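You operate a simulated robot arm through the tools that you are given. There is no shell and no other tool. Be economical: measure what you need, move in short steps, check, and stop when the job is done.

You run a simulated robot arm. Do the job below in one go: nothing can be reset, and whatever is moved stays where it is left.

JOB
Take the red-topped card and leave it on the shelf of the spool stand. Then fetch the carton with a pocket and set it on the shelf under the side table. Then take the lidded pack on the wooden table and put it away on the top of the carton former. Do these in the order given. Set down upright: red-topped card.

It is judged by the outcome, as a careful person would: the job done as asked, and still so three seconds after it is handed in. It fails if anything else is knocked over, pushed out of place, dropped, spilled or broken.

ROBOT AND FRAMES
A 7-joint arm with a two-finger parallel gripper on a trunk, on a base that drives. Base frame: it is fixed to the floor where the robot stands at the start and does not move with it; the origin is under the middle of the robot, x ahead of it, y to its left, z up; the surface under the hand at the start is at about z = 0.88. Units: m, degrees, N and s.
Its first joint turns from -149.0 to 149.0 degrees. Places, roughly: carton with a pocket [3.5, 14.75, 0.75]; lidded pack [3.25, 15.25, 0.75]; shelf of the spool stand (29x17 cm) [1.54, -0.04, 0.8]; shelf under the side table [1.4, 10.3, 0.3]; top of the carton former [2.6, 11.4, 1.3]. Payload 3.5 kg.
Tool frame: the origin (TCP) lies between the finger pads and is the grasp point; the fingertips stand 0.023 m ahead of it; z points along the fingers, y is the line along which they close. Largest opening 0.094 m; finger width 0.038, thickness 0.01; the body of the gripper, 0.054 by 0.096 m, starts 0.039 m behind the TCP.
Orientation is that of the tool frame in the base frame, as [roll, pitch, yaw] about the fixed x, y, z axes, in that order (R = Rz(yaw) Ry(pitch) Rx(roll)). With the fingers straight down and closing along the base's y, the tool's x points along the base's -x, its y along +y and its z along -z.

CONTROLS
- The arm moves only by the tool arm_command. Its argument "increments" is a list of rows, each an object (a shift or turn left out is 0, a gripper value left out holds the last) with "travel": the shift along the tool's x, y, z in m, a list of three; "angular": the turn, a rotation vector about the tool's x, y, z in degrees, a list of three; "grip": the opening in per cent of the stroke, from 0 (shut) to 100 (fully open). In form: [{"travel": [dx, dy, dz], "angular": [rx, ry, rz], "grip": grip}, ...]. A call has 1 to 10 rows; each row is the pose to reach, as a shift and turn from the pose commanded when the call began, along the tool's axes at that moment. Rows are played at 5 a second. More than 0.05 m and 8.6 degrees between two rows, or a gripper value outside its range, and nothing of the call is played. Where a pose cannot be reached the arm comes as near as it can. A force on the tool above 40 N (or 10 N above the force at the start of the call, whichever is more), or a blocked arm, ends the call early, and 0.2 s more pass. The fingers move at their own pace (about 0.153 m/s each) and stop on an object; they squeeze with about 29 N. The grip force told is the motor's: it shows also when the fingers shut on nothing. Time passes only in rows, and 0.2 s behind the last, so rows that repeat a pose let the fingers close. The reply holds the time, the measured pose of the TCP, the force on the tool along the base axes, the opening and the grip force, in the units named above and with some noise, with the torque about the TCP (base axes, N m) and any sound that the robot's microphone picked up.
- Cameras (640 x 400 px; columns grow to the right, rows downward): "scene" is now at [-0.2353, 0.1727, 1.3046]; the picture's right is [-0.19, -0.98, 0.00], its down [-0.23, 0.04, -0.97] and it looks along [0.95, -0.19, -0.23] (base axes); focal length 249 px, centre (320, 200). "wrist" rides on the gripper at [0.086, 0.016, -0.074] in the tool frame; the picture's right is [-0.18, 0.98, 0.00], its down [-0.58, -0.11, -0.81] and it looks along [-0.79, -0.15, 0.59] (tool axes); focal length 243 px, centre (320, 200). There is no depth. A picture from a camera that has moved, and an enlarged one, comes with that camera's place and axes in the base frame and with its lens.
- grab_frame(camera): a new picture of that camera. No time passes.
- base_move(legs): drives the robot by 1 to 6 legs, each [ahead, left, turn to the left] in m, m and degrees, along the robot's own axes; the way and the turn of a leg run together, so that a leg with both is an arc; at most 1.5 m and 180 degrees a leg. The arm and the cameras ride along, it lands a little off, and it stops where it bumps. It gives what a move gives.
- head_to(pan, tilt): turns the head with the scene camera to pan (to the left, within 143 degrees either way) and tilt (down, from -29 to 69), counted from straight ahead of the robot. It gives what a move gives.
- close_up(camera, box): a new picture of the part [left, top, right, bottom] of that camera's present view, enlarged. No time passes.
- finish_job(): hands the job in; it is judged then, once.

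Work in short steps. Places have to be worked out from the pictures, the camera data and where the tool is seen: move nearer, look again, correct. Check each grasp and each placing, and mend what went wrong. You have 165 turns and 120 pictures in all, those below and enlarged ones among them. Open the gripper and draw the arm clear of the work before you hand the job in, unless the task says otherwise; then end with one line.

The tools are called after "Call:" by a JSON object that holds its "name" and its "arguments". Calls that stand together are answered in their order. arm_command: Moves the arm, as the interface text tells. Its arguments: {"type":"object","properties":{"increments":{"type":"array","items":{"type":"object","properties":{"travel":{"type":"array","items":{"type":"number"}},"angular":{"type":"array","items":{"type":"number"}},"grip":{"type":"number"}}}}},"required":["increments"]} The other tools are called the same way: base_move (legs) drives the base; head_to (pan, tilt) turns the head that bears the scene camera; grab_frame (camera) takes a picture; close_up (camera, box) takes an enlarged picture of a part of a camera's view; finish_job () hands the job in.

At the start:

```text
t: 0.0
ee_pos: [0.7891, -0.0731, 0.9994]
tcp_rot: [-180.0, -0.1, -180.0]
ft_force: [0.3, -0.3, 0.6]
moment: [0.0, -0.03, 0.0]
opening: 0.094
grip_force: 0.1
robot x, y, heading: [-0.0032, 0.0009, 0.1]
head pan, tilt: [-11.0, 13.5]
```

scene: 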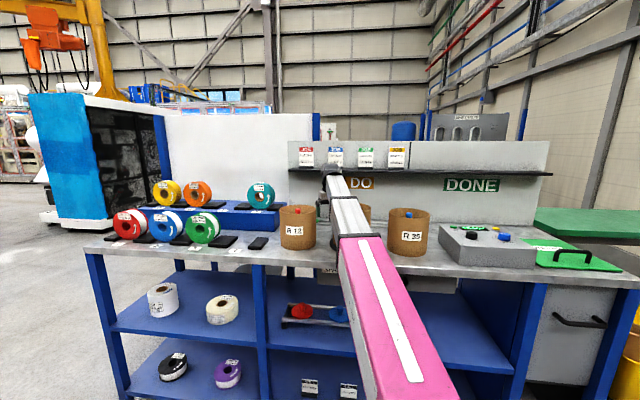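
wrist: 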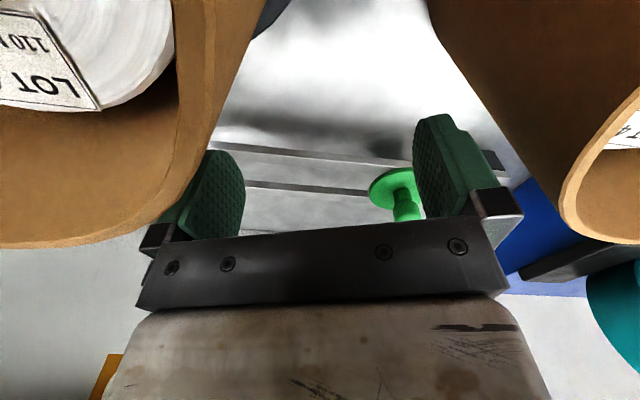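

The picture shows a workbench with a card rack with four cards. I take enlarged views to identify the card and the spool stand.

Call:
{"name": "close_up", "arguments": {"camera": "scene", "box": [270, 110, 570, 290]}}

Call:
{"name": "close_up", "arguments": {"camera": "scene", "box": [80, 230, 480, 400]}}

```text
2.13 times, centred on (420, 200) of scene
camera zoom: at [-0.2353, 0.1727, 1.3046], right [-0.19, -0.98, 0.0], down [-0.23, 0.04, -0.97], along [0.95, -0.19, -0.23], focal length 532 px, centre (107, 200)
```

zoom: 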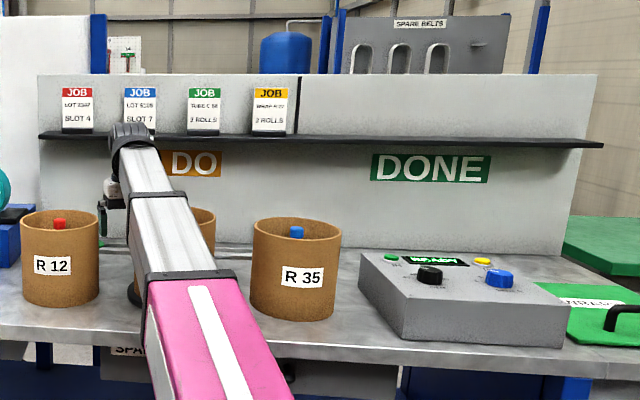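

```text
1.60 times, centred on (280, 315) of scene
camera zoom: at [-0.2353, 0.1727, 1.3046], right [-0.19, -0.98, 0.0], down [-0.23, 0.04, -0.97], along [0.95, -0.19, -0.23], focal length 399 px, centre (384, 16)
```

zoom: 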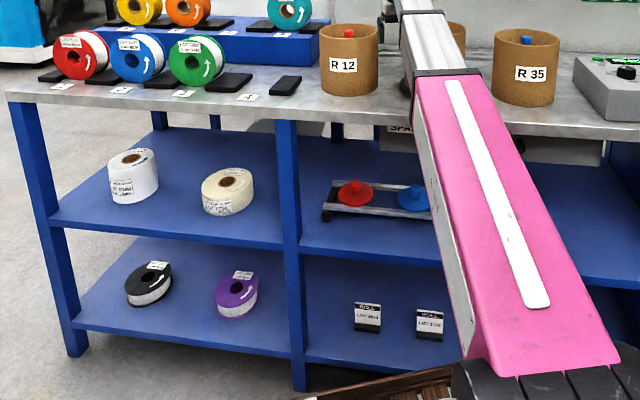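

The red-topped card looks to be the leftmost on the rack. I look around for the spool stand and the rest of the room.

Call:
{"name": "head_to", "arguments": {"pan": 50, "tilt": 15}}

Call:
{"name": "grab_frame", "arguments": {"camera": "scene"}}

Call:
{"name": "head_to", "arguments": {"pan": -70, "tilt": 15}}

Call:
{"name": "grab_frame", "arguments": {"camera": "scene"}}

Call:
{"name": "head_to", "arguments": {"pan": 125, "tilt": 15}}

Call:
{"name": "grab_frame", "arguments": {"camera": "scene"}}

```text
t: 1.3
ee_pos: [0.7887, -0.0741, 0.9991]
tcp_rot: [180.0, 0.0, 179.9]
ft_force: [-0.4, 0.3, -0.5]
moment: [0.03, 0.03, -0.03]
opening: 0.094
grip_force: 0.1
robot x, y, heading: [-0.005, 0.0028, -0.3]
head pan, tilt: [50.0, 15.0]
```

```text
115 pictures are left
camera scene: at [-0.2668, 0.2621, 1.302], right [0.77, -0.64, 0.0], down [-0.17, -0.2, -0.97], along [0.62, 0.74, -0.26], focal length 249 px, centre (320, 200)
```

scene: 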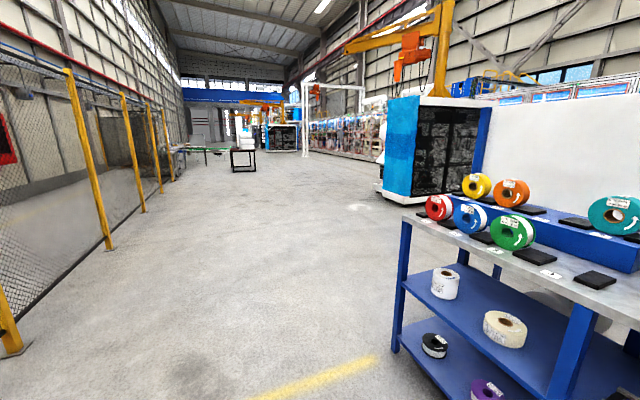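

```text
t: 3.3
ee_pos: [0.7888, -0.0735, 0.9995]
tcp_rot: [-180.0, 0.0, -180.0]
ft_force: [0.0, -0.1, -0.1]
moment: [-0.01, 0.04, -0.01]
opening: 0.0937
grip_force: 0.2
robot x, y, heading: [-0.0013, -0.0004, -0.1]
head pan, tilt: [-70.0, 15.0]
```

```text
114 pictures are left
camera scene: at [-0.2949, 0.1029, 1.302], right [-0.94, -0.34, 0.0], down [-0.09, 0.24, -0.97], along [0.33, -0.91, -0.26], focal length 249 px, centre (320, 200)
```

scene: 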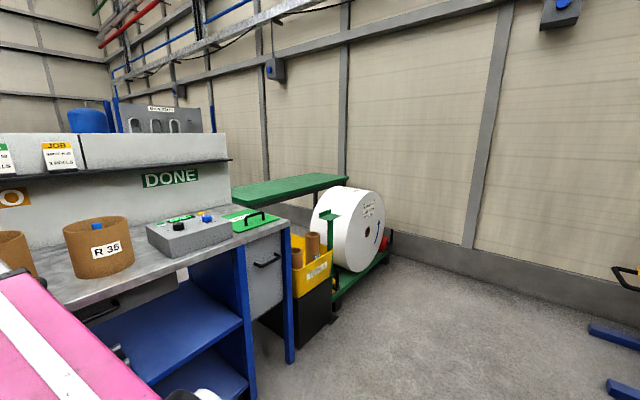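

```text
t: 6.2
ee_pos: [0.7896, -0.0749, 0.9994]
tcp_rot: [-180.0, 0.1, 179.9]
ft_force: [-0.1, -0.8, 0.6]
moment: [0.0, -0.02, 0.0]
opening: 0.094
grip_force: 0.1
robot x, y, heading: [-0.0003, 0.0019, 0.3]
head pan, tilt: [125.0, 15.0]
```

```text
113 pictures are left
camera scene: at [-0.3805, 0.2671, 1.302], right [0.82, 0.57, 0.0], down [0.15, -0.21, -0.97], along [-0.55, 0.79, -0.26], focal length 249 px, centre (320, 200)
```

scene: 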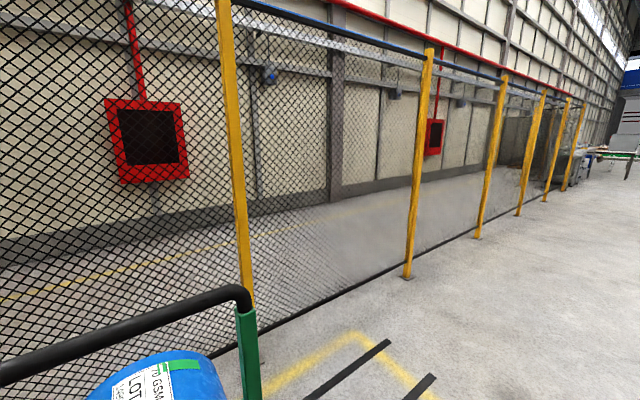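

The stand must be behind the card rack's panel. The wrist camera looks ahead and down, so I raise the hand straight up and look over the panel.

Call:
{"name": "arm_command", "arguments": {"increments": [{"travel": [0, 0, -0.05]}, {"travel": [0, 0, -0.1]}, {"travel": [0, 0, -0.15]}, {"travel": [0, 0, -0.2]}, {"travel": [0, 0, -0.25]}, {"travel": [0, 0, -0.3]}, {"travel": [0, 0, -0.35]}, {"travel": [0, 0, -0.4]}, {"travel": [0, 0, -0.45]}, {"travel": [0, 0, -0.5]}]}}

Call:
{"name": "grab_frame", "arguments": {"camera": "wrist"}}

Call:
{"name": "head_to", "arguments": {"pan": 0, "tilt": 5}}

Call:
{"name": "grab_frame", "arguments": {"camera": "scene"}}

```text
t: 6.8
ee_pos: [0.7931, -0.0755, 1.0822]
tcp_rot: [-179.7, 1.1, 179.9]
ft_force: [7.8, -1.7, -14.2]
moment: [-0.23, -0.72, -0.03]
opening: 0.0941
grip_force: 0.0
robot x, y, heading: [0.0021, -0.0022, 0.1]
head pan, tilt: [125.0, 15.0]
stopped in row 2: the force on the tool passed its limit at 82 N (the readings are from after the stop); the commanded pose is now the measured one
```

```text
112 pictures are left
camera wrist: at [0.7042, -0.0585, 1.1555], right [0.19, 0.98, 0.0], down [0.57, -0.11, 0.82], along [0.8, -0.15, -0.58], focal length 243 px, centre (320, 200)
```

wrist: 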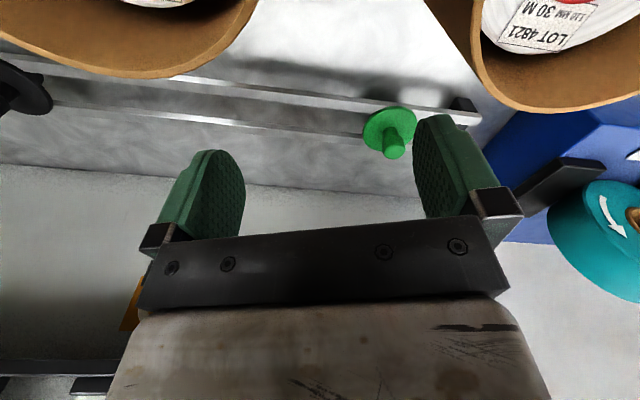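

```text
t: 8.8
ee_pos: [0.7925, -0.0748, 1.0822]
tcp_rot: [-179.7, 1.0, 179.9]
ft_force: [11.9, -0.2, -28.7]
moment: [-0.82, -1.76, -0.28]
opening: 0.0937
grip_force: 0.0
robot x, y, heading: [-0.0043, -0.0005, 0.0]
head pan, tilt: [0.0, 5.0]
```

```text
111 pictures are left
camera scene: at [-0.2351, 0.1907, 1.3182], right [0.0, -1.0, 0.0], down [-0.09, 0.0, -1.0], along [1.0, 0.0, -0.09], focal length 249 px, centre (320, 200)
```

scene: 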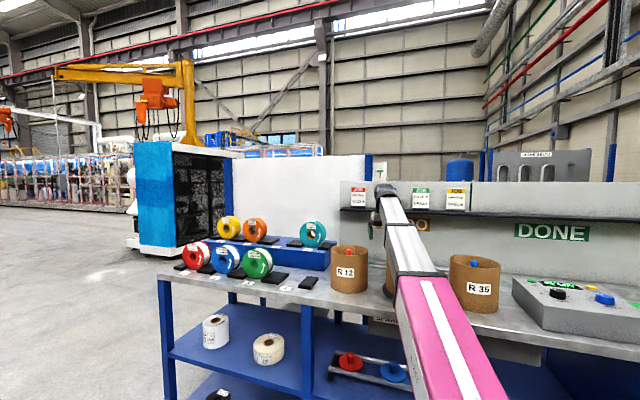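

The hand pressed up against the rack's shelf from below (about 29 N down). I lower 3 cm, then check.

Call:
{"name": "arm_command", "arguments": {"increments": [{"travel": [0, 0, 0.015]}, {"travel": [0, 0, 0.03]}]}}

Call:
{"name": "close_up", "arguments": {"camera": "scene", "box": [310, 150, 500, 320]}}

```text
t: 9.4
ee_pos: [0.792, -0.0743, 1.0545]
tcp_rot: [-179.8, 1.0, 179.9]
ft_force: [0.5, -0.2, -0.4]
moment: [0.0, 0.04, 0.03]
opening: 0.0941
grip_force: 0.0
robot x, y, heading: [-0.0022, -0.0028, 0.2]
head pan, tilt: [0.0, 5.0]
```

```text
2.35 times, centred on (405, 235) of scene
camera zoom: at [-0.2351, 0.1906, 1.3183], right [0.0, -1.0, 0.0], down [-0.09, 0.0, -1.0], along [1.0, 0.0, -0.09], focal length 586 px, centre (120, 118)
```

zoom: 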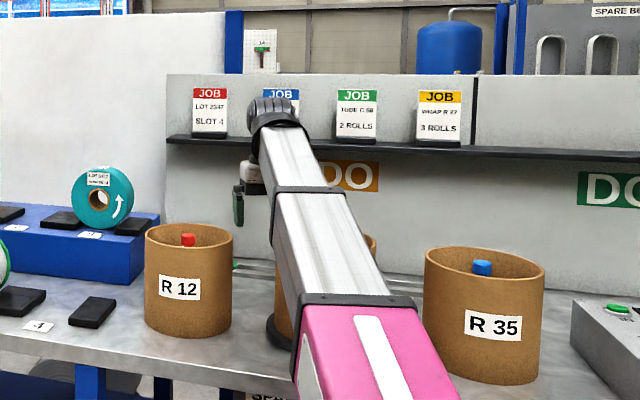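

Clear of the shelf now, and nothing has moved. I draw back about 0.3 m along the bench gap, then rise.

Call:
{"name": "arm_command", "arguments": {"increments": [{"travel": [0.05, 0, 0]}, {"travel": [0.1, 0, 0]}, {"travel": [0.15, 0, 0]}, {"travel": [0.2, 0, 0]}, {"travel": [0.25, 0, -0.03]}, {"travel": [0.26, 0, -0.08]}, {"travel": [0.26, 0, -0.13]}, {"travel": [0.26, 0, -0.18]}, {"travel": [0.26, 0, -0.23]}, {"travel": [0.26, 0, -0.28]}]}}

```text
refused: row 5 steps farther than a row can; nothing moved
```

The step was a little too long; I resend with shorter ones.

Call:
{"name": "arm_command", "arguments": {"increments": [{"travel": [0.05, 0, 0]}, {"travel": [0.1, 0, 0]}, {"travel": [0.15, 0, 0]}, {"travel": [0.2, 0, 0]}, {"travel": [0.24, 0, -0.02]}, {"travel": [0.26, 0, -0.06]}, {"travel": [0.26, 0, -0.11]}, {"travel": [0.26, 0, -0.16]}, {"travel": [0.26, 0, -0.21]}, {"travel": [0.26, 0, -0.26]}]}}

Call:
{"name": "arm_command", "arguments": {"increments": [{"travel": [0, 0, -0.05]}, {"travel": [0, 0, -0.1]}, {"travel": [0, 0, -0.15]}, {"travel": [0, 0, -0.2]}, {"travel": [0, 0, -0.25]}, {"travel": [0, 0, -0.3]}]}}

Call:
{"name": "grab_frame", "arguments": {"camera": "wrist"}}

```text
t: 9.9
ee_pos: [0.7304, -0.0771, 1.0558]
tcp_rot: [-179.5, 2.1, -179.5]
ft_force: [1.3, 0.6, 0.7]
moment: [-0.04, 0.02, 0.04]
opening: 0.0939
grip_force: 0.0
robot x, y, heading: [-0.0025, -0.0037, -0.0]
head pan, tilt: [0.0, 5.0]
stopped in row 2: the force on the tool passed its limit at 73 N (the readings are from after the stop); the commanded pose is now the measured one
```

```text
t: 10.3
ee_pos: [0.7316, -0.0786, 1.0914]
tcp_rot: [-179.3, 3.2, -179.7]
ft_force: [7.5, -1.3, -13.3]
moment: [-0.29, -0.69, -0.1]
opening: 0.094
grip_force: 0.0
robot x, y, heading: [0.003, 0.0015, -0.2]
head pan, tilt: [0.0, 5.0]
stopped in row 1: the force on the tool passed its limit at 83 N (the readings are from after the stop); the commanded pose is now the measured one
```

```text
109 pictures are left
camera wrist: at [0.6397, -0.0619, 1.1592], right [0.18, 0.98, 0.0], down [0.54, -0.1, 0.84], along [0.82, -0.15, -0.54], focal length 243 px, centre (320, 200)
```

wrist: 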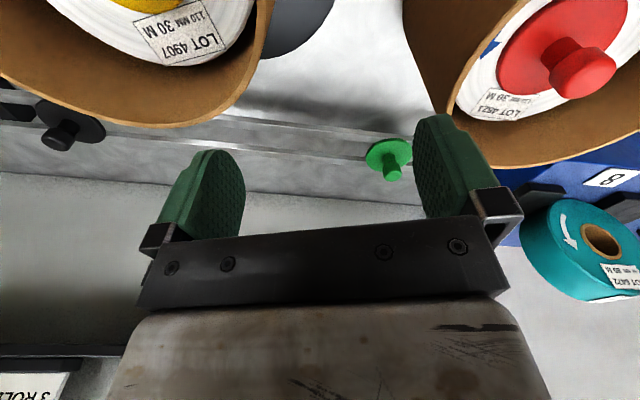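

There is contact again, pushing the hand down and forward. I look closely at the hand from the scene camera before moving more.

Call:
{"name": "head_to", "arguments": {"pan": -12, "tilt": 12}}

Call:
{"name": "close_up", "arguments": {"camera": "scene", "box": [260, 120, 440, 232]}}

```text
t: 11.1
ee_pos: [0.7304, -0.0766, 1.0898]
tcp_rot: [-179.3, 3.1, -179.7]
ft_force: [11.9, -1.2, -26.7]
moment: [-0.51, -1.49, -0.13]
opening: 0.0938
grip_force: 0.1
robot x, y, heading: [0.0007, -0.001, 0.2]
head pan, tilt: [-12.0, 12.0]
```

```text
3.56 times, centred on (350, 176) of scene
camera zoom: at [-0.2356, 0.1713, 1.307], right [-0.21, -0.98, 0.0], down [-0.2, 0.04, -0.98], along [0.96, -0.2, -0.21], focal length 886 px, centre (213, 285)
```

zoom: 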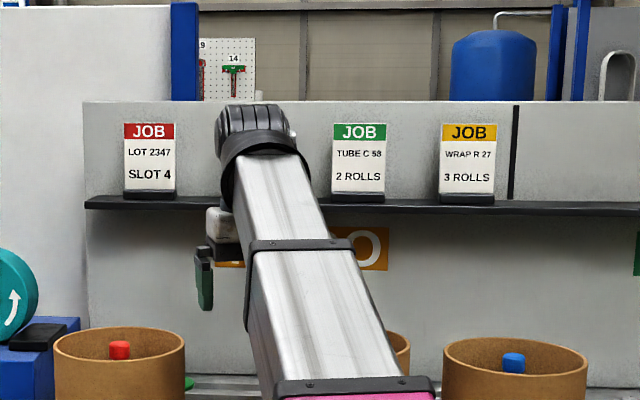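

The hand seems to be folding against the forearm (tool straight down while rising). I lower slightly, then rise while pitching the fingers forward, which opens the wrist.

Call:
{"name": "arm_command", "arguments": {"increments": [{"travel": [0, 0, 0.015]}, {"travel": [0, 0, 0.015], "angular": [0, -8, 0]}, {"travel": [0, 0, -0.01], "angular": [0, -16, 0]}, {"travel": [0, 0, -0.04], "angular": [0, -24, 0]}, {"travel": [0, 0, -0.08], "angular": [0, -32, 0]}, {"travel": [0, 0, -0.12], "angular": [0, -40, 0]}, {"travel": [0, 0, -0.16], "angular": [0, -45, 0]}, {"travel": [0, 0, -0.2], "angular": [0, -50, 0]}]}}

Call:
{"name": "grab_frame", "arguments": {"camera": "wrist"}}

Call:
{"name": "grab_frame", "arguments": {"camera": "scene"}}

```text
t: 12.8
ee_pos: [0.721, -0.0762, 1.2913]
tcp_rot: [-178.8, 53.1, -178.7]
ft_force: [0.6, 0.0, 0.7]
moment: [-0.02, -0.01, -0.02]
opening: 0.0942
grip_force: 0.0
robot x, y, heading: [-0.001, -0.0009, 0.1]
head pan, tilt: [-12.0, 12.0]
```

```text
107 pictures are left
camera wrist: at [0.6078, -0.0602, 1.2659], right [0.11, 0.99, 0.14], down [-0.3, -0.1, 0.95], along [0.95, -0.14, 0.28], focal length 243 px, centre (320, 200)
```

wrist: 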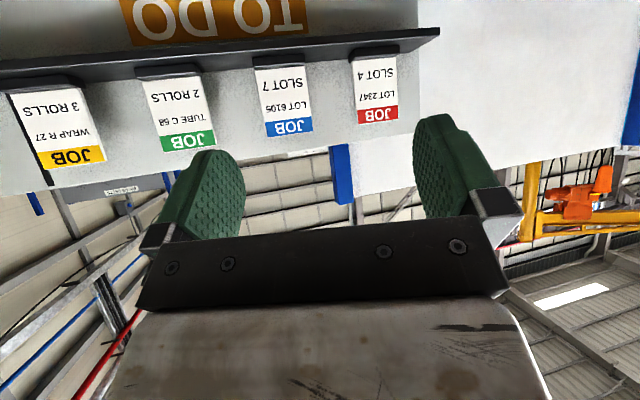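

```text
106 pictures are left
camera scene: at [-0.2356, 0.1712, 1.3069], right [-0.21, -0.98, 0.0], down [-0.2, 0.04, -0.98], along [0.96, -0.2, -0.21], focal length 249 px, centre (320, 200)
```

scene: 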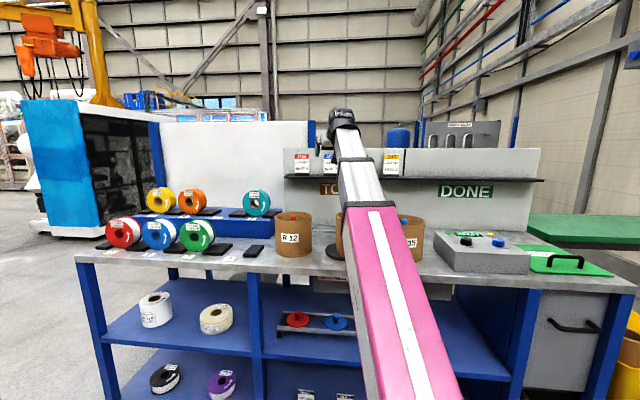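

The path is clear now. I raise the hand high and tip it to look over the panel for the spool stand.

Call:
{"name": "arm_command", "arguments": {"increments": [{"travel": [-0.03, 0, -0.03]}, {"travel": [-0.06, 0, -0.06]}, {"travel": [-0.09, 0, -0.09]}, {"travel": [-0.12, 0, -0.12]}, {"travel": [-0.15, 0, -0.15]}, {"travel": [-0.18, 0, -0.18]}, {"travel": [-0.21, 0, -0.21]}, {"travel": [-0.23, 0, -0.22], "angular": [0, 8, 0]}, {"travel": [-0.24, 0, -0.22], "angular": [0, 16, 0]}, {"travel": [-0.24, 0, -0.22], "angular": [0, 24, 0]}]}}

Call:
{"name": "grab_frame", "arguments": {"camera": "wrist"}}

```text
t: 15.1
ee_pos: [0.7348, -0.0763, 1.5668]
tcp_rot: [-179.3, 28.9, -179.4]
ft_force: [0.1, 0.1, -0.4]
moment: [0.01, 0.01, -0.01]
opening: 0.0942
grip_force: 0.1
out of reach, approached as far as the arm can: row 6, 7, 8, 9, 10
robot x, y, heading: [-0.0018, 0.0003, 0.1]
head pan, tilt: [-12.0, 12.0]
```

```text
105 pictures are left
camera wrist: at [0.6219, -0.0597, 1.5886], right [0.16, 0.98, 0.08], down [0.12, -0.1, 0.99], along [0.98, -0.15, -0.13], focal length 243 px, centre (320, 200)
```

wrist: 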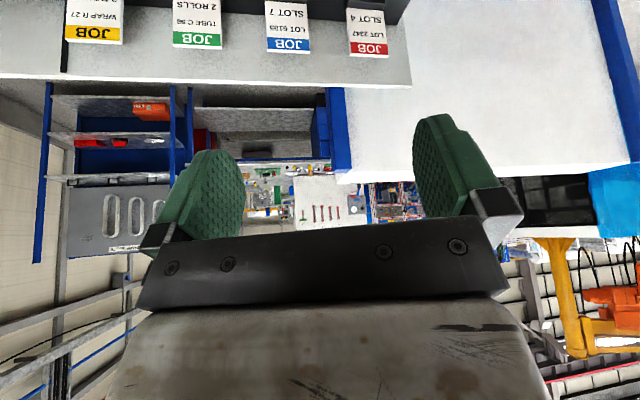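

The stand is hidden behind. I drive round the bench's left end and look behind it with the head turned right.

Call:
{"name": "base_move", "arguments": {"legs": [[0, 1.5, 0], [0, 0.3, 0]]}}

Call:
{"name": "head_to", "arguments": {"pan": -30, "tilt": 10}}

Call:
{"name": "grab_frame", "arguments": {"camera": "scene"}}

```text
t: 24.1
ee_pos: [0.7283, 1.7228, 1.5658]
tcp_rot: [-179.2, 29.0, -179.0]
ft_force: [-0.9, 0.4, -0.2]
moment: [0.03, -0.01, -0.03]
opening: 0.0939
grip_force: 0.0
robot x, y, heading: [-0.009, 1.7943, 0.1]
head pan, tilt: [-12.0, 12.0]
```

```text
t: 24.9
ee_pos: [0.7273, 1.7233, 1.5659]
tcp_rot: [-179.1, 29.0, -179.0]
ft_force: [-0.6, 0.7, 0.4]
moment: [-0.02, 0.01, 0.03]
opening: 0.0938
grip_force: 0.0
robot x, y, heading: [-0.009, 1.7919, 0.2]
head pan, tilt: [-30.0, 10.0]
```

```text
104 pictures are left
camera scene: at [-0.2541, 1.938, 1.3102], right [-0.49, -0.87, 0.0], down [-0.15, 0.09, -0.98], along [0.86, -0.49, -0.17], focal length 249 px, centre (320, 200)
```

scene: 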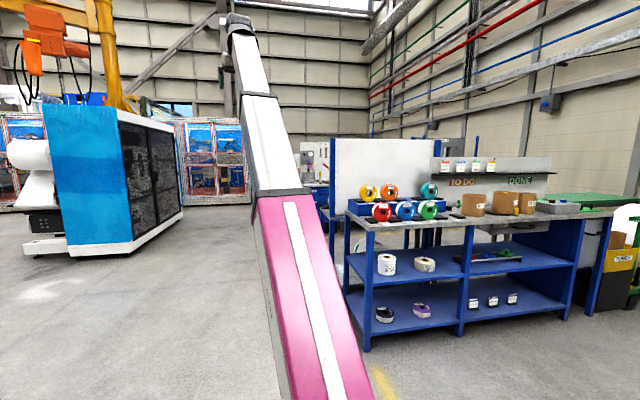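

The way forward is open. I drive on to about x = 1.3 and look to the right behind the bench.

Call:
{"name": "base_move", "arguments": {"legs": [[1.4, 0.1, 0]]}}

Call:
{"name": "head_to", "arguments": {"pan": -80, "tilt": 14}}

Call:
{"name": "grab_frame", "arguments": {"camera": "scene"}}

```text
t: 31.9
ee_pos: [2.1275, 1.8554, 1.5663]
tcp_rot: [-179.2, 29.0, -178.2]
ft_force: [-0.6, -0.1, -0.1]
moment: [0.06, -0.02, 0.0]
opening: 0.094
grip_force: 0.0
robot x, y, heading: [1.3947, 1.9128, 1.0]
head pan, tilt: [-30.0, 10.0]
```

```text
t: 33.1
ee_pos: [2.1291, 1.8547, 1.5641]
tcp_rot: [-179.1, 29.0, -178.1]
ft_force: [-0.6, 0.7, 0.1]
moment: [0.01, 0.0, -0.01]
opening: 0.0941
grip_force: 0.1
robot x, y, heading: [1.3928, 1.9142, 1.3]
head pan, tilt: [-80.0, 14.0]
```

```text
103 pictures are left
camera scene: at [1.0809, 2.0062, 1.3037], right [-0.98, -0.2, 0.0], down [-0.05, 0.24, -0.97], along [0.19, -0.95, -0.24], focal length 249 px, centre (320, 200)
```

scene: 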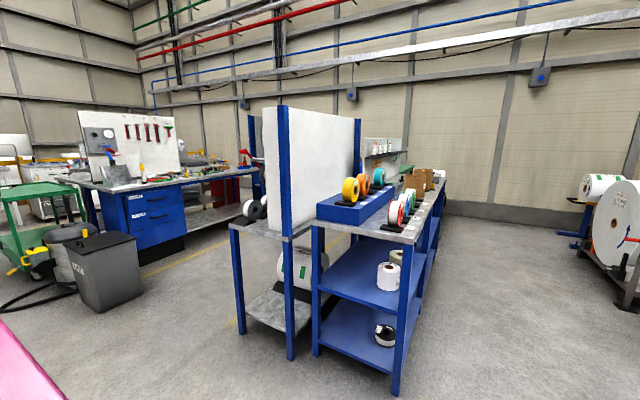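

A stand with blue posts sits behind the bench. I enlarge it.

Call:
{"name": "close_up", "arguments": {"camera": "scene", "box": [200, 90, 420, 370]}}

Call:
{"name": "base_move", "arguments": {"legs": [[1.3, -0.1, 0]]}}

Call:
{"name": "head_to", "arguments": {"pan": -105, "tilt": 14}}

Call:
{"name": "grab_frame", "arguments": {"camera": "scene"}}

```text
1.43 times, centred on (310, 230) of scene
camera zoom: at [1.0809, 2.0062, 1.3037], right [-0.98, -0.2, 0.0], down [-0.05, 0.24, -0.97], along [0.19, -0.95, -0.24], focal length 356 px, centre (334, 157)
```

zoom: 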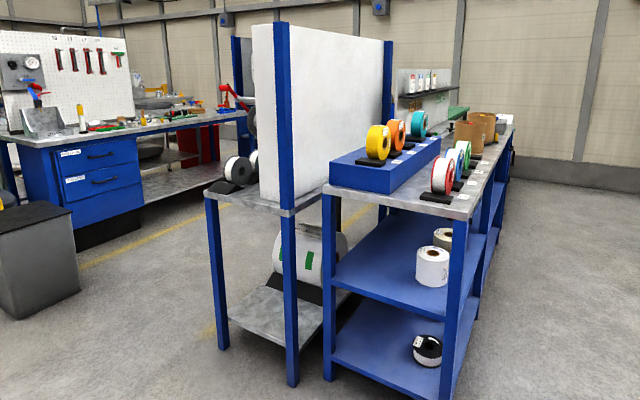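

```text
t: 39.6
ee_pos: [3.4205, 1.7537, 1.5645]
tcp_rot: [-179.2, 29.0, -179.2]
ft_force: [0.5, 0.0, -0.2]
moment: [-0.02, 0.02, -0.01]
opening: 0.0939
grip_force: 0.0
robot x, y, heading: [2.6878, 1.8295, 0.0]
head pan, tilt: [-80.0, 14.0]
```

```text
t: 40.5
ee_pos: [3.4217, 1.7547, 1.565]
tcp_rot: [-179.3, 29.0, -179.2]
ft_force: [0.3, 0.9, -0.4]
moment: [0.01, -0.01, 0.02]
opening: 0.094
grip_force: 0.2
robot x, y, heading: [2.6843, 1.8268, -0.3]
head pan, tilt: [-105.0, 14.0]
```

```text
101 pictures are left
camera scene: at [2.3354, 1.9299, 1.3037], right [-0.97, 0.26, 0.0], down [0.06, 0.23, -0.97], along [-0.25, -0.94, -0.24], focal length 249 px, centre (320, 200)
```

scene: 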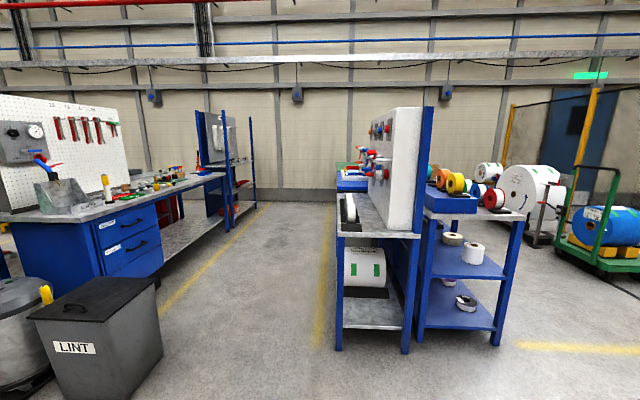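

I enlarge the stand's rear side to see its shelf.

Call:
{"name": "close_up", "arguments": {"camera": "scene", "box": [310, 90, 470, 250]}}

```text
2.50 times, centred on (390, 170) of scene
camera zoom: at [2.3354, 1.9299, 1.3037], right [-0.97, 0.26, 0.0], down [0.06, 0.23, -0.97], along [-0.25, -0.94, -0.24], focal length 623 px, centre (145, 275)
```

zoom: 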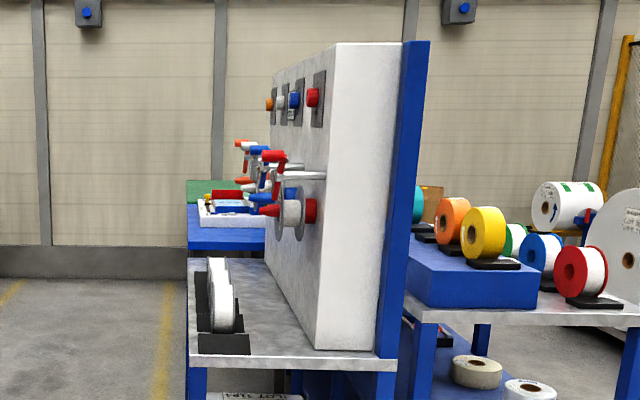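

I turn to face the stand from the aisle (turning in the open area), then shift toward it and look.

Call:
{"name": "base_move", "arguments": {"legs": [[0, 0, 180], [0.15, 0.9, 0]]}}

Call:
{"name": "head_to", "arguments": {"pan": 50, "tilt": 14}}

Call:
{"name": "grab_frame", "arguments": {"camera": "scene"}}

```text
t: 52.4
ee_pos: [1.8765, 0.9876, 1.5659]
tcp_rot: [-179.2, 29.0, 6.2]
ft_force: [-0.5, -0.9, -0.3]
moment: [-0.01, -0.01, -0.01]
opening: 0.0939
grip_force: 0.1
robot x, y, heading: [2.6164, 0.9858, -174.4]
head pan, tilt: [-105.0, 14.0]
stopped in leg 2: the robot was blocked; the commanded pose is now the measured one
```

```text
t: 54.8
ee_pos: [1.876, 0.9862, 1.5657]
tcp_rot: [-179.2, 29.1, 6.2]
ft_force: [0.1, 0.1, -1.0]
moment: [0.0, 0.02, -0.04]
opening: 0.0939
grip_force: 0.0
robot x, y, heading: [2.6119, 0.9834, -174.4]
head pan, tilt: [50.0, 14.0]
```

```text
99 pictures are left
camera scene: at [2.9122, 0.7505, 1.3037], right [-0.82, 0.57, 0.0], down [0.14, 0.2, -0.97], along [-0.55, -0.8, -0.24], focal length 249 px, centre (320, 200)
```

scene: 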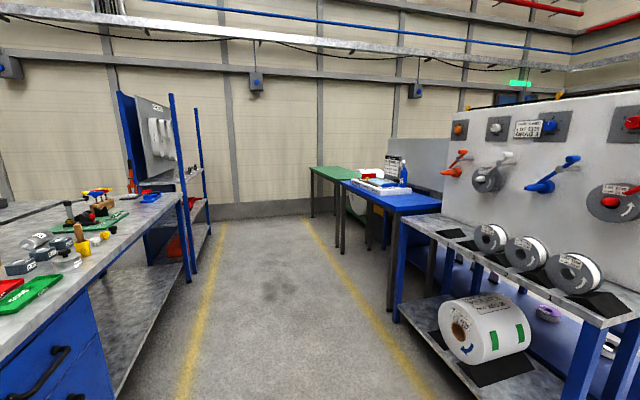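

I'm blocked, likely by the lint bin behind. I look at the stand enlarged and check the bin.

Call:
{"name": "close_up", "arguments": {"camera": "scene", "box": [370, 90, 640, 350]}}

Call:
{"name": "head_to", "arguments": {"pan": 110, "tilt": 45}}

Call:
{"name": "grab_frame", "arguments": {"camera": "scene"}}

```text
1.54 times, centred on (505, 220) of scene
camera zoom: at [2.9122, 0.7505, 1.3037], right [-0.82, 0.57, 0.0], down [0.14, 0.2, -0.97], along [-0.55, -0.8, -0.24], focal length 383 px, centre (35, 169)
```

zoom: 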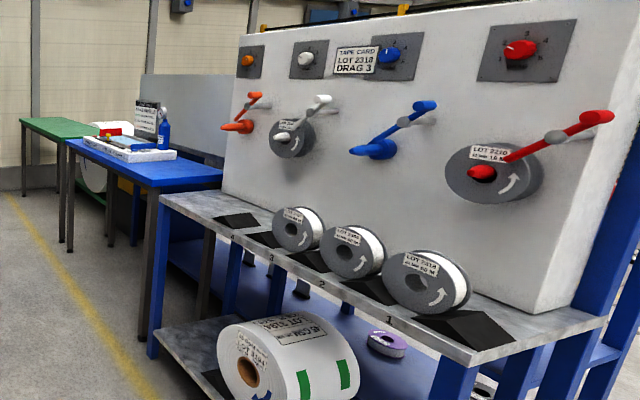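

```text
t: 56.0
ee_pos: [1.8763, 0.9864, 1.565]
tcp_rot: [-179.2, 29.0, 6.2]
ft_force: [-0.3, 0.1, 0.1]
moment: [-0.01, 0.0, 0.02]
opening: 0.0939
grip_force: 0.0
robot x, y, heading: [2.611, 0.9843, -174.4]
head pan, tilt: [110.0, 45.0]
```

```text
97 pictures are left
camera scene: at [3.0001, 0.7542, 1.2553], right [-0.9, -0.43, 0.0], down [-0.3, 0.64, -0.71], along [0.31, -0.64, -0.71], focal length 249 px, centre (320, 200)
```

scene: 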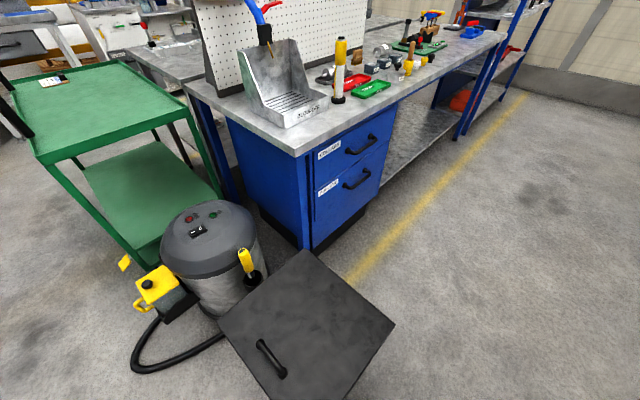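

The stand's free end (empty slot 4, far left in this view) is the target region, and the bench row runs about 19° turned to the base axes. I drive back to the front of the bench, squared to it, opposite the red card.

Call:
{"name": "base_move", "arguments": {"legs": [[0, -0.95, 0], [0, 0, 155.1]]}}

Call:
{"name": "base_move", "arguments": {"legs": [[-1.5, 0, 0], [-0.24, 0, 0]]}}

```text
t: 67.4
ee_pos: [3.1855, 1.6064, 1.5654]
tcp_rot: [-179.2, 29.1, 159.9]
ft_force: [-0.6, 0.1, 0.6]
moment: [-0.02, 0.02, 0.0]
opening: 0.0942
grip_force: 0.1
robot x, y, heading: [2.5241, 1.9398, -21.0]
head pan, tilt: [110.0, 45.0]
```

```text
t: 76.2
ee_pos: [1.5439, 2.2212, 1.566]
tcp_rot: [-179.1, 29.0, 160.7]
ft_force: [-0.3, 0.7, 0.4]
moment: [0.01, 0.02, -0.01]
opening: 0.0941
grip_force: 0.1
robot x, y, heading: [0.8776, 2.5439, -19.9]
head pan, tilt: [110.0, 45.0]
```

Now I shift right along the bench front, in two legs, and look at the rack.

Call:
{"name": "base_move", "arguments": {"legs": [[0, -1.5, 0.6], [0, -0.84, 0]]}}

Call:
{"name": "head_to", "arguments": {"pan": -8, "tilt": 10}}

Call:
{"name": "grab_frame", "arguments": {"camera": "scene"}}

Call:
{"name": "grab_frame", "arguments": {"camera": "wrist"}}

```text
t: 87.9
ee_pos: [0.7586, -0.0048, 1.5654]
tcp_rot: [-179.2, 29.0, 161.2]
ft_force: [-0.4, 0.1, 1.0]
moment: [0.01, -0.01, -0.01]
opening: 0.0943
grip_force: 0.0
robot x, y, heading: [0.0899, 0.3073, -19.5]
head pan, tilt: [110.0, 45.0]
```

```text
t: 89.8
ee_pos: [0.7597, -0.0052, 1.5657]
tcp_rot: [-179.2, 29.0, 161.2]
ft_force: [0.4, -0.7, -0.7]
moment: [-0.01, 0.0, 0.02]
opening: 0.0938
grip_force: 0.2
robot x, y, heading: [0.0921, 0.3088, -19.4]
head pan, tilt: [-8.0, 10.0]
```

```text
96 pictures are left
camera scene: at [-0.0716, 0.5569, 1.3102], right [-0.46, -0.89, 0.0], down [-0.15, 0.08, -0.98], along [0.87, -0.45, -0.17], focal length 249 px, centre (320, 200)
```

scene: 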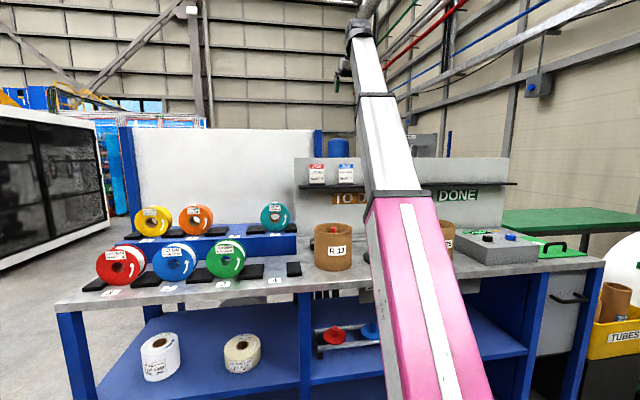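

```text
95 pictures are left
camera wrist: at [0.6578, 0.0469, 1.5879], right [0.47, 0.88, 0.08], down [0.08, -0.13, 0.99], along [0.88, -0.46, -0.13], focal length 243 px, centre (320, 200)
```

wrist: 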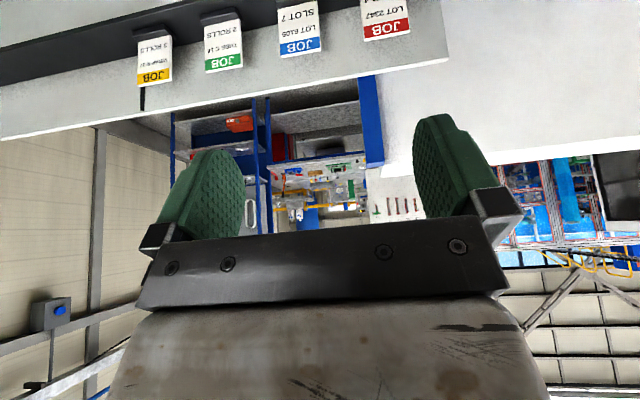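

Both views agree on the card at about (1.06, -0.006), top near z 1.27. I bring the hand to a pre-grasp about 10 cm in front of it, tilted 45°.

Call:
{"name": "arm_command", "arguments": {"increments": [{"travel": [-0.002, 0.012, 0.042], "angular": [0, -2, 0]}, {"travel": [-0.005, 0.025, 0.084], "angular": [0, -4, 0]}, {"travel": [-0.007, 0.037, 0.126], "angular": [0, -6, 0]}, {"travel": [-0.01, 0.049, 0.168], "angular": [0, -8, 0]}, {"travel": [-0.012, 0.061, 0.21], "angular": [0, -10, 0]}, {"travel": [-0.014, 0.074, 0.252], "angular": [0, -12, 0]}, {"travel": [-0.017, 0.086, 0.294], "angular": [0, -14, 0]}, {"travel": [-0.019, 0.098, 0.336], "angular": [0, -16, 0]}]}}

Call:
{"name": "grab_frame", "arguments": {"camera": "wrist"}}

Call:
{"name": "close_up", "arguments": {"camera": "scene", "box": [270, 130, 430, 230]}}

```text
t: 91.6
ee_pos: [0.9593, 0.0245, 1.2798]
tcp_rot: [-179.1, 45.1, 161.5]
ft_force: [0.5, 1.0, -0.2]
moment: [-0.02, 0.03, 0.03]
opening: 0.0943
grip_force: 0.1
robot x, y, heading: [0.0893, 0.3148, -19.3]
head pan, tilt: [-8.0, 10.0]
```

```text
94 pictures are left
camera wrist: at [0.8575, 0.0773, 1.2705], right [0.45, 0.89, 0.12], down [-0.18, -0.04, 0.98], along [0.88, -0.46, 0.14], focal length 243 px, centre (320, 200)
```

wrist: 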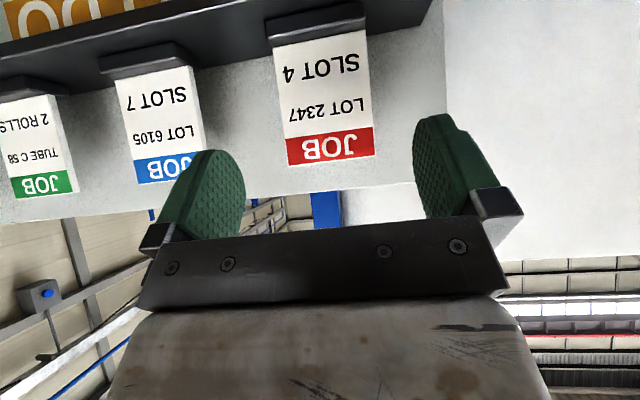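

```text
4.00 times, centred on (350, 180) of scene
camera zoom: at [-0.0716, 0.5569, 1.3102], right [-0.46, -0.89, 0.0], down [-0.15, 0.08, -0.98], along [0.87, -0.45, -0.17], focal length 997 px, centre (200, 280)
```

zoom: 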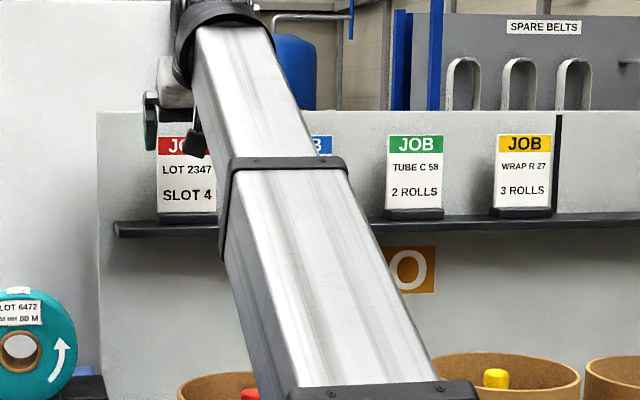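

Reachable, and the card is centred laterally between the fingers, about 0.10 m ahead. I lower to mid-card height, then go forward to straddle the card's side edges.

Call:
{"name": "arm_command", "arguments": {"increments": [{"travel": [0.02, 0, 0.02]}, {"travel": [0.039, 0, 0.039]}, {"travel": [0.022, 0, 0.056]}, {"travel": [0.005, 0, 0.073]}]}}

Call:
{"name": "grab_frame", "arguments": {"camera": "wrist"}}

```text
t: 92.6
ee_pos: [1.0062, 0.0096, 1.2256]
tcp_rot: [-179.0, 45.0, 161.4]
ft_force: [0.1, 0.1, 0.1]
moment: [0.02, -0.01, -0.03]
opening: 0.094
grip_force: 0.0
robot x, y, heading: [0.0917, 0.3072, -19.5]
head pan, tilt: [-8.0, 10.0]
```

```text
92 pictures are left
camera wrist: at [0.9034, 0.0621, 1.2161], right [0.45, 0.89, 0.12], down [-0.18, -0.04, 0.98], along [0.88, -0.46, 0.14], focal length 243 px, centre (320, 200)
```

wrist: 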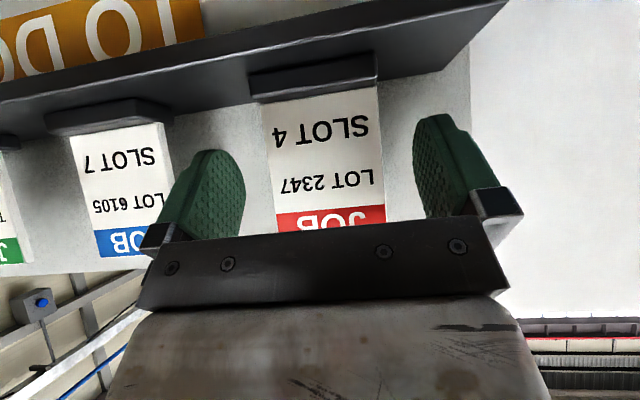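

The card sits centred between the fingers with about 5 cm to go. I advance 4.5 cm and check.

Call:
{"name": "arm_command", "arguments": {"increments": [{"travel": [-0.016, 0, 0.016]}, {"travel": [-0.032, 0, 0.032]}]}}

Call:
{"name": "grab_frame", "arguments": {"camera": "wrist"}}

```text
t: 93.2
ee_pos: [1.0492, -0.0047, 1.2248]
tcp_rot: [-179.0, 45.0, 161.4]
ft_force: [0.9, 0.0, 0.5]
moment: [-0.02, -0.01, 0.0]
opening: 0.0937
grip_force: 0.0
robot x, y, heading: [0.0887, 0.3108, -19.2]
head pan, tilt: [-8.0, 10.0]
```

```text
91 pictures are left
camera wrist: at [0.9457, 0.047, 1.2162], right [0.45, 0.89, 0.12], down [-0.18, -0.04, 0.98], along [0.88, -0.46, 0.14], focal length 243 px, centre (320, 200)
```

wrist: 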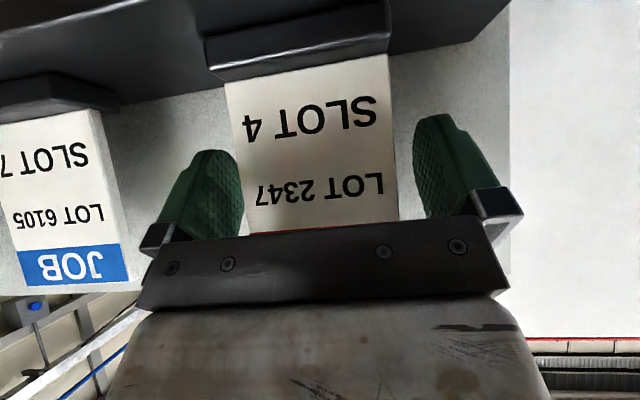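

The card is between the fingers but about 5 mm off toward tool -y. I shift, then close gently.

Call:
{"name": "arm_command", "arguments": {"increments": [{"travel": [-0.003, -0.005, 0.003]}, {"travel": [-0.003, -0.005, 0.003], "grip": 70}, {"travel": [-0.003, -0.005, 0.003], "grip": 50}, {"travel": [-0.003, -0.005, 0.003], "grip": 50}]}}

Call:
{"name": "grab_frame", "arguments": {"camera": "wrist"}}

```text
t: 94.2
ee_pos: [1.0499, -0.0108, 1.2256]
tcp_rot: [-179.2, 45.1, 161.5]
ft_force: [1.6, 2.6, 5.9]
moment: [0.36, -0.15, -0.04]
opening: 0.0745
grip_force: 28.7
robot x, y, heading: [0.0936, 0.3113, -19.5]
head pan, tilt: [-8.0, 10.0]
```

```text
90 pictures are left
camera wrist: at [0.9474, 0.041, 1.2167], right [0.45, 0.89, 0.12], down [-0.18, -0.04, 0.98], along [0.88, -0.46, 0.15], focal length 243 px, centre (320, 200)
```

wrist: 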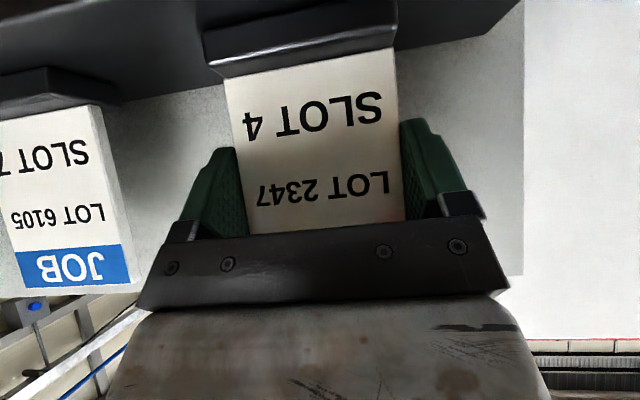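

Gripped at 74.5 mm width with 29 N. I lift 4 cm straight up and check the card comes along.

Call:
{"name": "arm_command", "arguments": {"increments": [{"travel": [-0.007, 0, -0.007]}, {"travel": [-0.021, 0, -0.021]}, {"travel": [-0.042, 0, -0.042]}, {"travel": [-0.063, 0, -0.063]}]}}

Call:
{"name": "grab_frame", "arguments": {"camera": "wrist"}}

```text
t: 95.2
ee_pos: [1.0505, -0.0113, 1.3169]
tcp_rot: [-179.0, 44.9, 161.5]
ft_force: [0.1, -0.1, -0.3]
moment: [0.03, 0.02, -0.01]
opening: 0.0747
grip_force: 29.1
robot x, y, heading: [0.0915, 0.3123, -19.4]
head pan, tilt: [-8.0, 10.0]
```

```text
89 pictures are left
camera wrist: at [0.9479, 0.0409, 1.3072], right [0.45, 0.89, 0.12], down [-0.18, -0.04, 0.98], along [0.88, -0.46, 0.14], focal length 243 px, centre (320, 200)
```

wrist: 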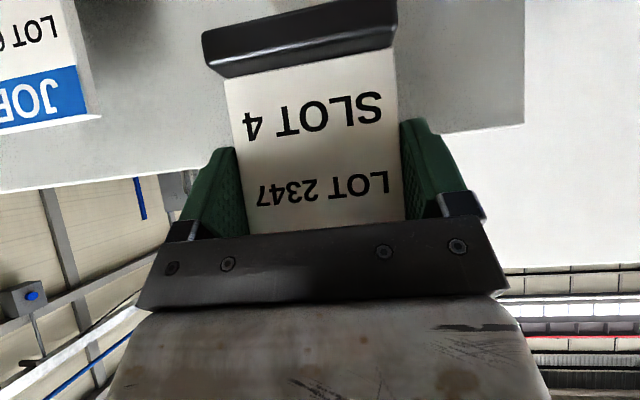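

The card is securely held. I draw the hand back about 0.3 m with a slight rise for travel.

Call:
{"name": "arm_command", "arguments": {"increments": [{"travel": [0.025, 0, -0.035]}, {"travel": [0.055, 0, -0.07]}, {"travel": [0.085, 0, -0.105]}, {"travel": [0.115, 0, -0.14]}, {"travel": [0.145, 0, -0.175]}, {"travel": [0.175, 0, -0.21]}, {"travel": [0.205, 0, -0.24]}]}}

Call:
{"name": "base_move", "arguments": {"legs": [[-0.1, 0, 0], [0, 1.5, 0], [0, 0.85, 0]]}}

```text
t: 96.8
ee_pos: [0.7499, 0.0909, 1.3377]
tcp_rot: [-178.9, 45.0, 161.4]
ft_force: [-0.6, 1.0, -0.8]
moment: [-0.02, 0.01, -0.05]
opening: 0.0747
grip_force: 29.3
robot x, y, heading: [0.0934, 0.3097, -19.5]
head pan, tilt: [-8.0, 10.0]
```

```text
t: 109.2
ee_pos: [1.4383, 2.3528, 1.3367]
tcp_rot: [-178.9, 45.0, 161.9]
ft_force: [0.0, 0.9, -1.2]
moment: [0.0, 0.02, 0.0]
opening: 0.0747
grip_force: 28.8
robot x, y, heading: [0.7788, 2.5702, -19.0]
head pan, tilt: [-8.0, 10.0]
```

Card still held. I drive forward past the bench end, turn to face down the aisle, so the hand stays clear of the machine while passing the bin.

Call:
{"name": "base_move", "arguments": {"legs": [[1.5, 0, 0], [0.75, 0, 0], [0, 0, -90.2]]}}

Call:
{"name": "head_to", "arguments": {"pan": 0, "tilt": 25}}

Call:
{"name": "grab_frame", "arguments": {"camera": "scene"}}

```text
t: 124.2
ee_pos: [2.6883, 1.1859, 1.3372]
tcp_rot: [-179.0, 44.9, 70.3]
ft_force: [-0.3, 0.3, -1.5]
moment: [-0.03, 0.02, 0.0]
opening: 0.0747
grip_force: 28.8
robot x, y, heading: [2.9231, 1.8382, -110.6]
head pan, tilt: [-8.0, 10.0]
```

```text
t: 125.0
ee_pos: [2.6877, 1.1867, 1.3363]
tcp_rot: [-179.0, 45.0, 70.3]
ft_force: [0.5, 0.4, -1.0]
moment: [0.0, 0.02, -0.02]
opening: 0.0747
grip_force: 29.5
robot x, y, heading: [2.9214, 1.8402, -110.5]
head pan, tilt: [0.0, 25.0]
```

```text
88 pictures are left
camera scene: at [3.186, 1.9971, 1.2859], right [-0.94, 0.35, 0.0], down [0.15, 0.39, -0.91], along [-0.32, -0.85, -0.42], focal length 249 px, centre (320, 200)
```

scene: 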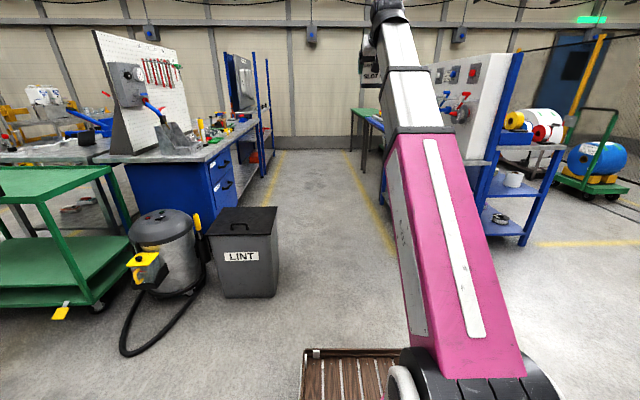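

The aisle is clear: the bin is left, the stand right. I drive 2.2 m ahead, shift left a little, and turn right to face the stand.

Call:
{"name": "base_move", "arguments": {"legs": [[1.5, 0.04, 1.2], [0.73, 0.2, 0]]}}

Call:
{"name": "base_move", "arguments": {"legs": [[0, 0, -90]]}}

Call:
{"name": "head_to", "arguments": {"pan": 5, "tilt": 18}}

Call:
{"name": "grab_frame", "arguments": {"camera": "scene"}}

```text
refused: leg 1 is longer than a leg can be; nothing moved
```

```text
t: 129.2
ee_pos: [2.2671, 2.0767, 1.3378]
tcp_rot: [-179.1, 45.1, -20.0]
ft_force: [0.9, -0.1, -1.3]
moment: [0.01, -0.01, 0.02]
opening: 0.0746
grip_force: 29.0
robot x, y, heading: [2.9208, 1.842, 159.2]
head pan, tilt: [0.0, 25.0]
```

```text
t: 129.9
ee_pos: [2.2664, 2.0763, 1.3375]
tcp_rot: [-179.2, 45.0, -20.0]
ft_force: [-0.8, 0.4, -1.3]
moment: [0.0, -0.03, 0.02]
opening: 0.0745
grip_force: 28.9
robot x, y, heading: [2.9189, 1.8433, 159.0]
head pan, tilt: [5.0, 18.0]
```

```text
87 pictures are left
camera scene: at [3.0751, 1.5717, 1.2971], right [0.27, 0.96, 0.0], down [0.3, -0.08, -0.95], along [-0.91, 0.26, -0.31], focal length 249 px, centre (320, 200)
```

scene: 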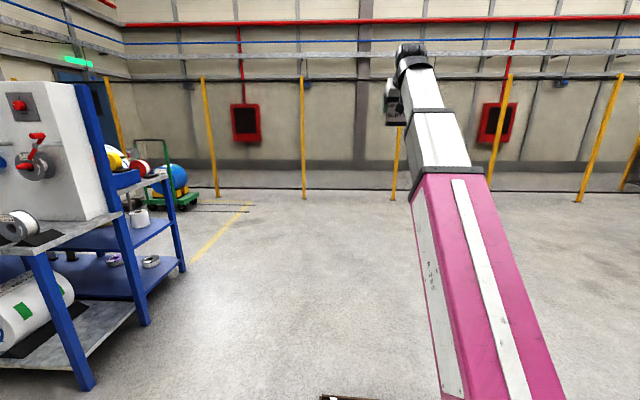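

The first leg was over-length and refused, so I only turned here (in the open). I turn back and drive the aisle with legal legs.

Call:
{"name": "base_move", "arguments": {"legs": [[0, 0, 91.5], [1.4, 0, 0], [0.83, 0.2, 0]]}}

```text
t: 144.7
ee_pos: [2.1925, -0.9566, 1.3371]
tcp_rot: [-179.2, 45.0, 72.1]
ft_force: [0.9, 0.2, -0.8]
moment: [0.01, 0.02, 0.01]
opening: 0.0746
grip_force: 28.9
robot x, y, heading: [2.4104, -0.2933, -108.7]
head pan, tilt: [5.0, 18.0]
```

In place in the aisle. Now I turn right to face the stand and look.

Call:
{"name": "base_move", "arguments": {"legs": [[0, 0, -90.6]]}}

Call:
{"name": "head_to", "arguments": {"pan": -5, "tilt": 18}}

Call:
{"name": "grab_frame", "arguments": {"camera": "scene"}}

Call:
{"name": "grab_frame", "arguments": {"camera": "wrist"}}

```text
t: 149.0
ee_pos: [1.747, -0.0702, 1.3375]
tcp_rot: [-179.2, 45.0, -19.0]
ft_force: [-0.1, 0.7, -0.4]
moment: [0.0, -0.04, 0.0]
opening: 0.0747
grip_force: 29.1
robot x, y, heading: [2.4074, -0.295, 160.1]
head pan, tilt: [5.0, 18.0]
```

```text
t: 149.7
ee_pos: [1.7484, -0.0711, 1.3374]
tcp_rot: [-179.1, 45.0, -18.9]
ft_force: [0.6, 0.1, -0.6]
moment: [-0.01, -0.03, 0.0]
opening: 0.0746
grip_force: 28.8
robot x, y, heading: [2.406, -0.2914, 160.0]
head pan, tilt: [-5.0, 18.0]
```

```text
86 pictures are left
camera scene: at [2.5705, -0.5455, 1.2972], right [0.42, 0.91, 0.0], down [0.28, -0.13, -0.95], along [-0.86, 0.4, -0.31], focal length 249 px, centre (320, 200)
```

scene: 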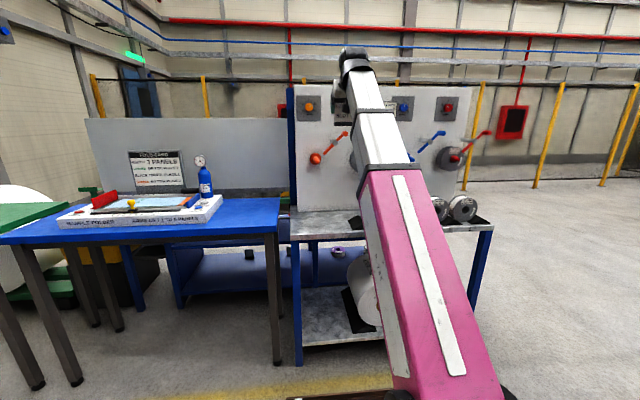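

```text
85 pictures are left
camera wrist: at [1.8491, -0.1237, 1.3281], right [-0.45, -0.88, 0.12], down [0.18, 0.04, 0.98], along [-0.87, 0.47, 0.14], focal length 243 px, centre (320, 200)
```

wrist: 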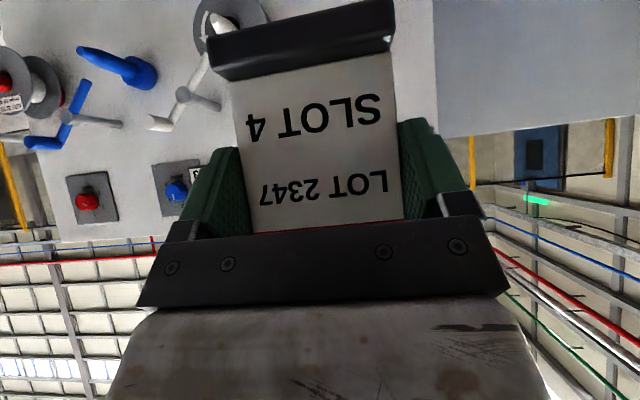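

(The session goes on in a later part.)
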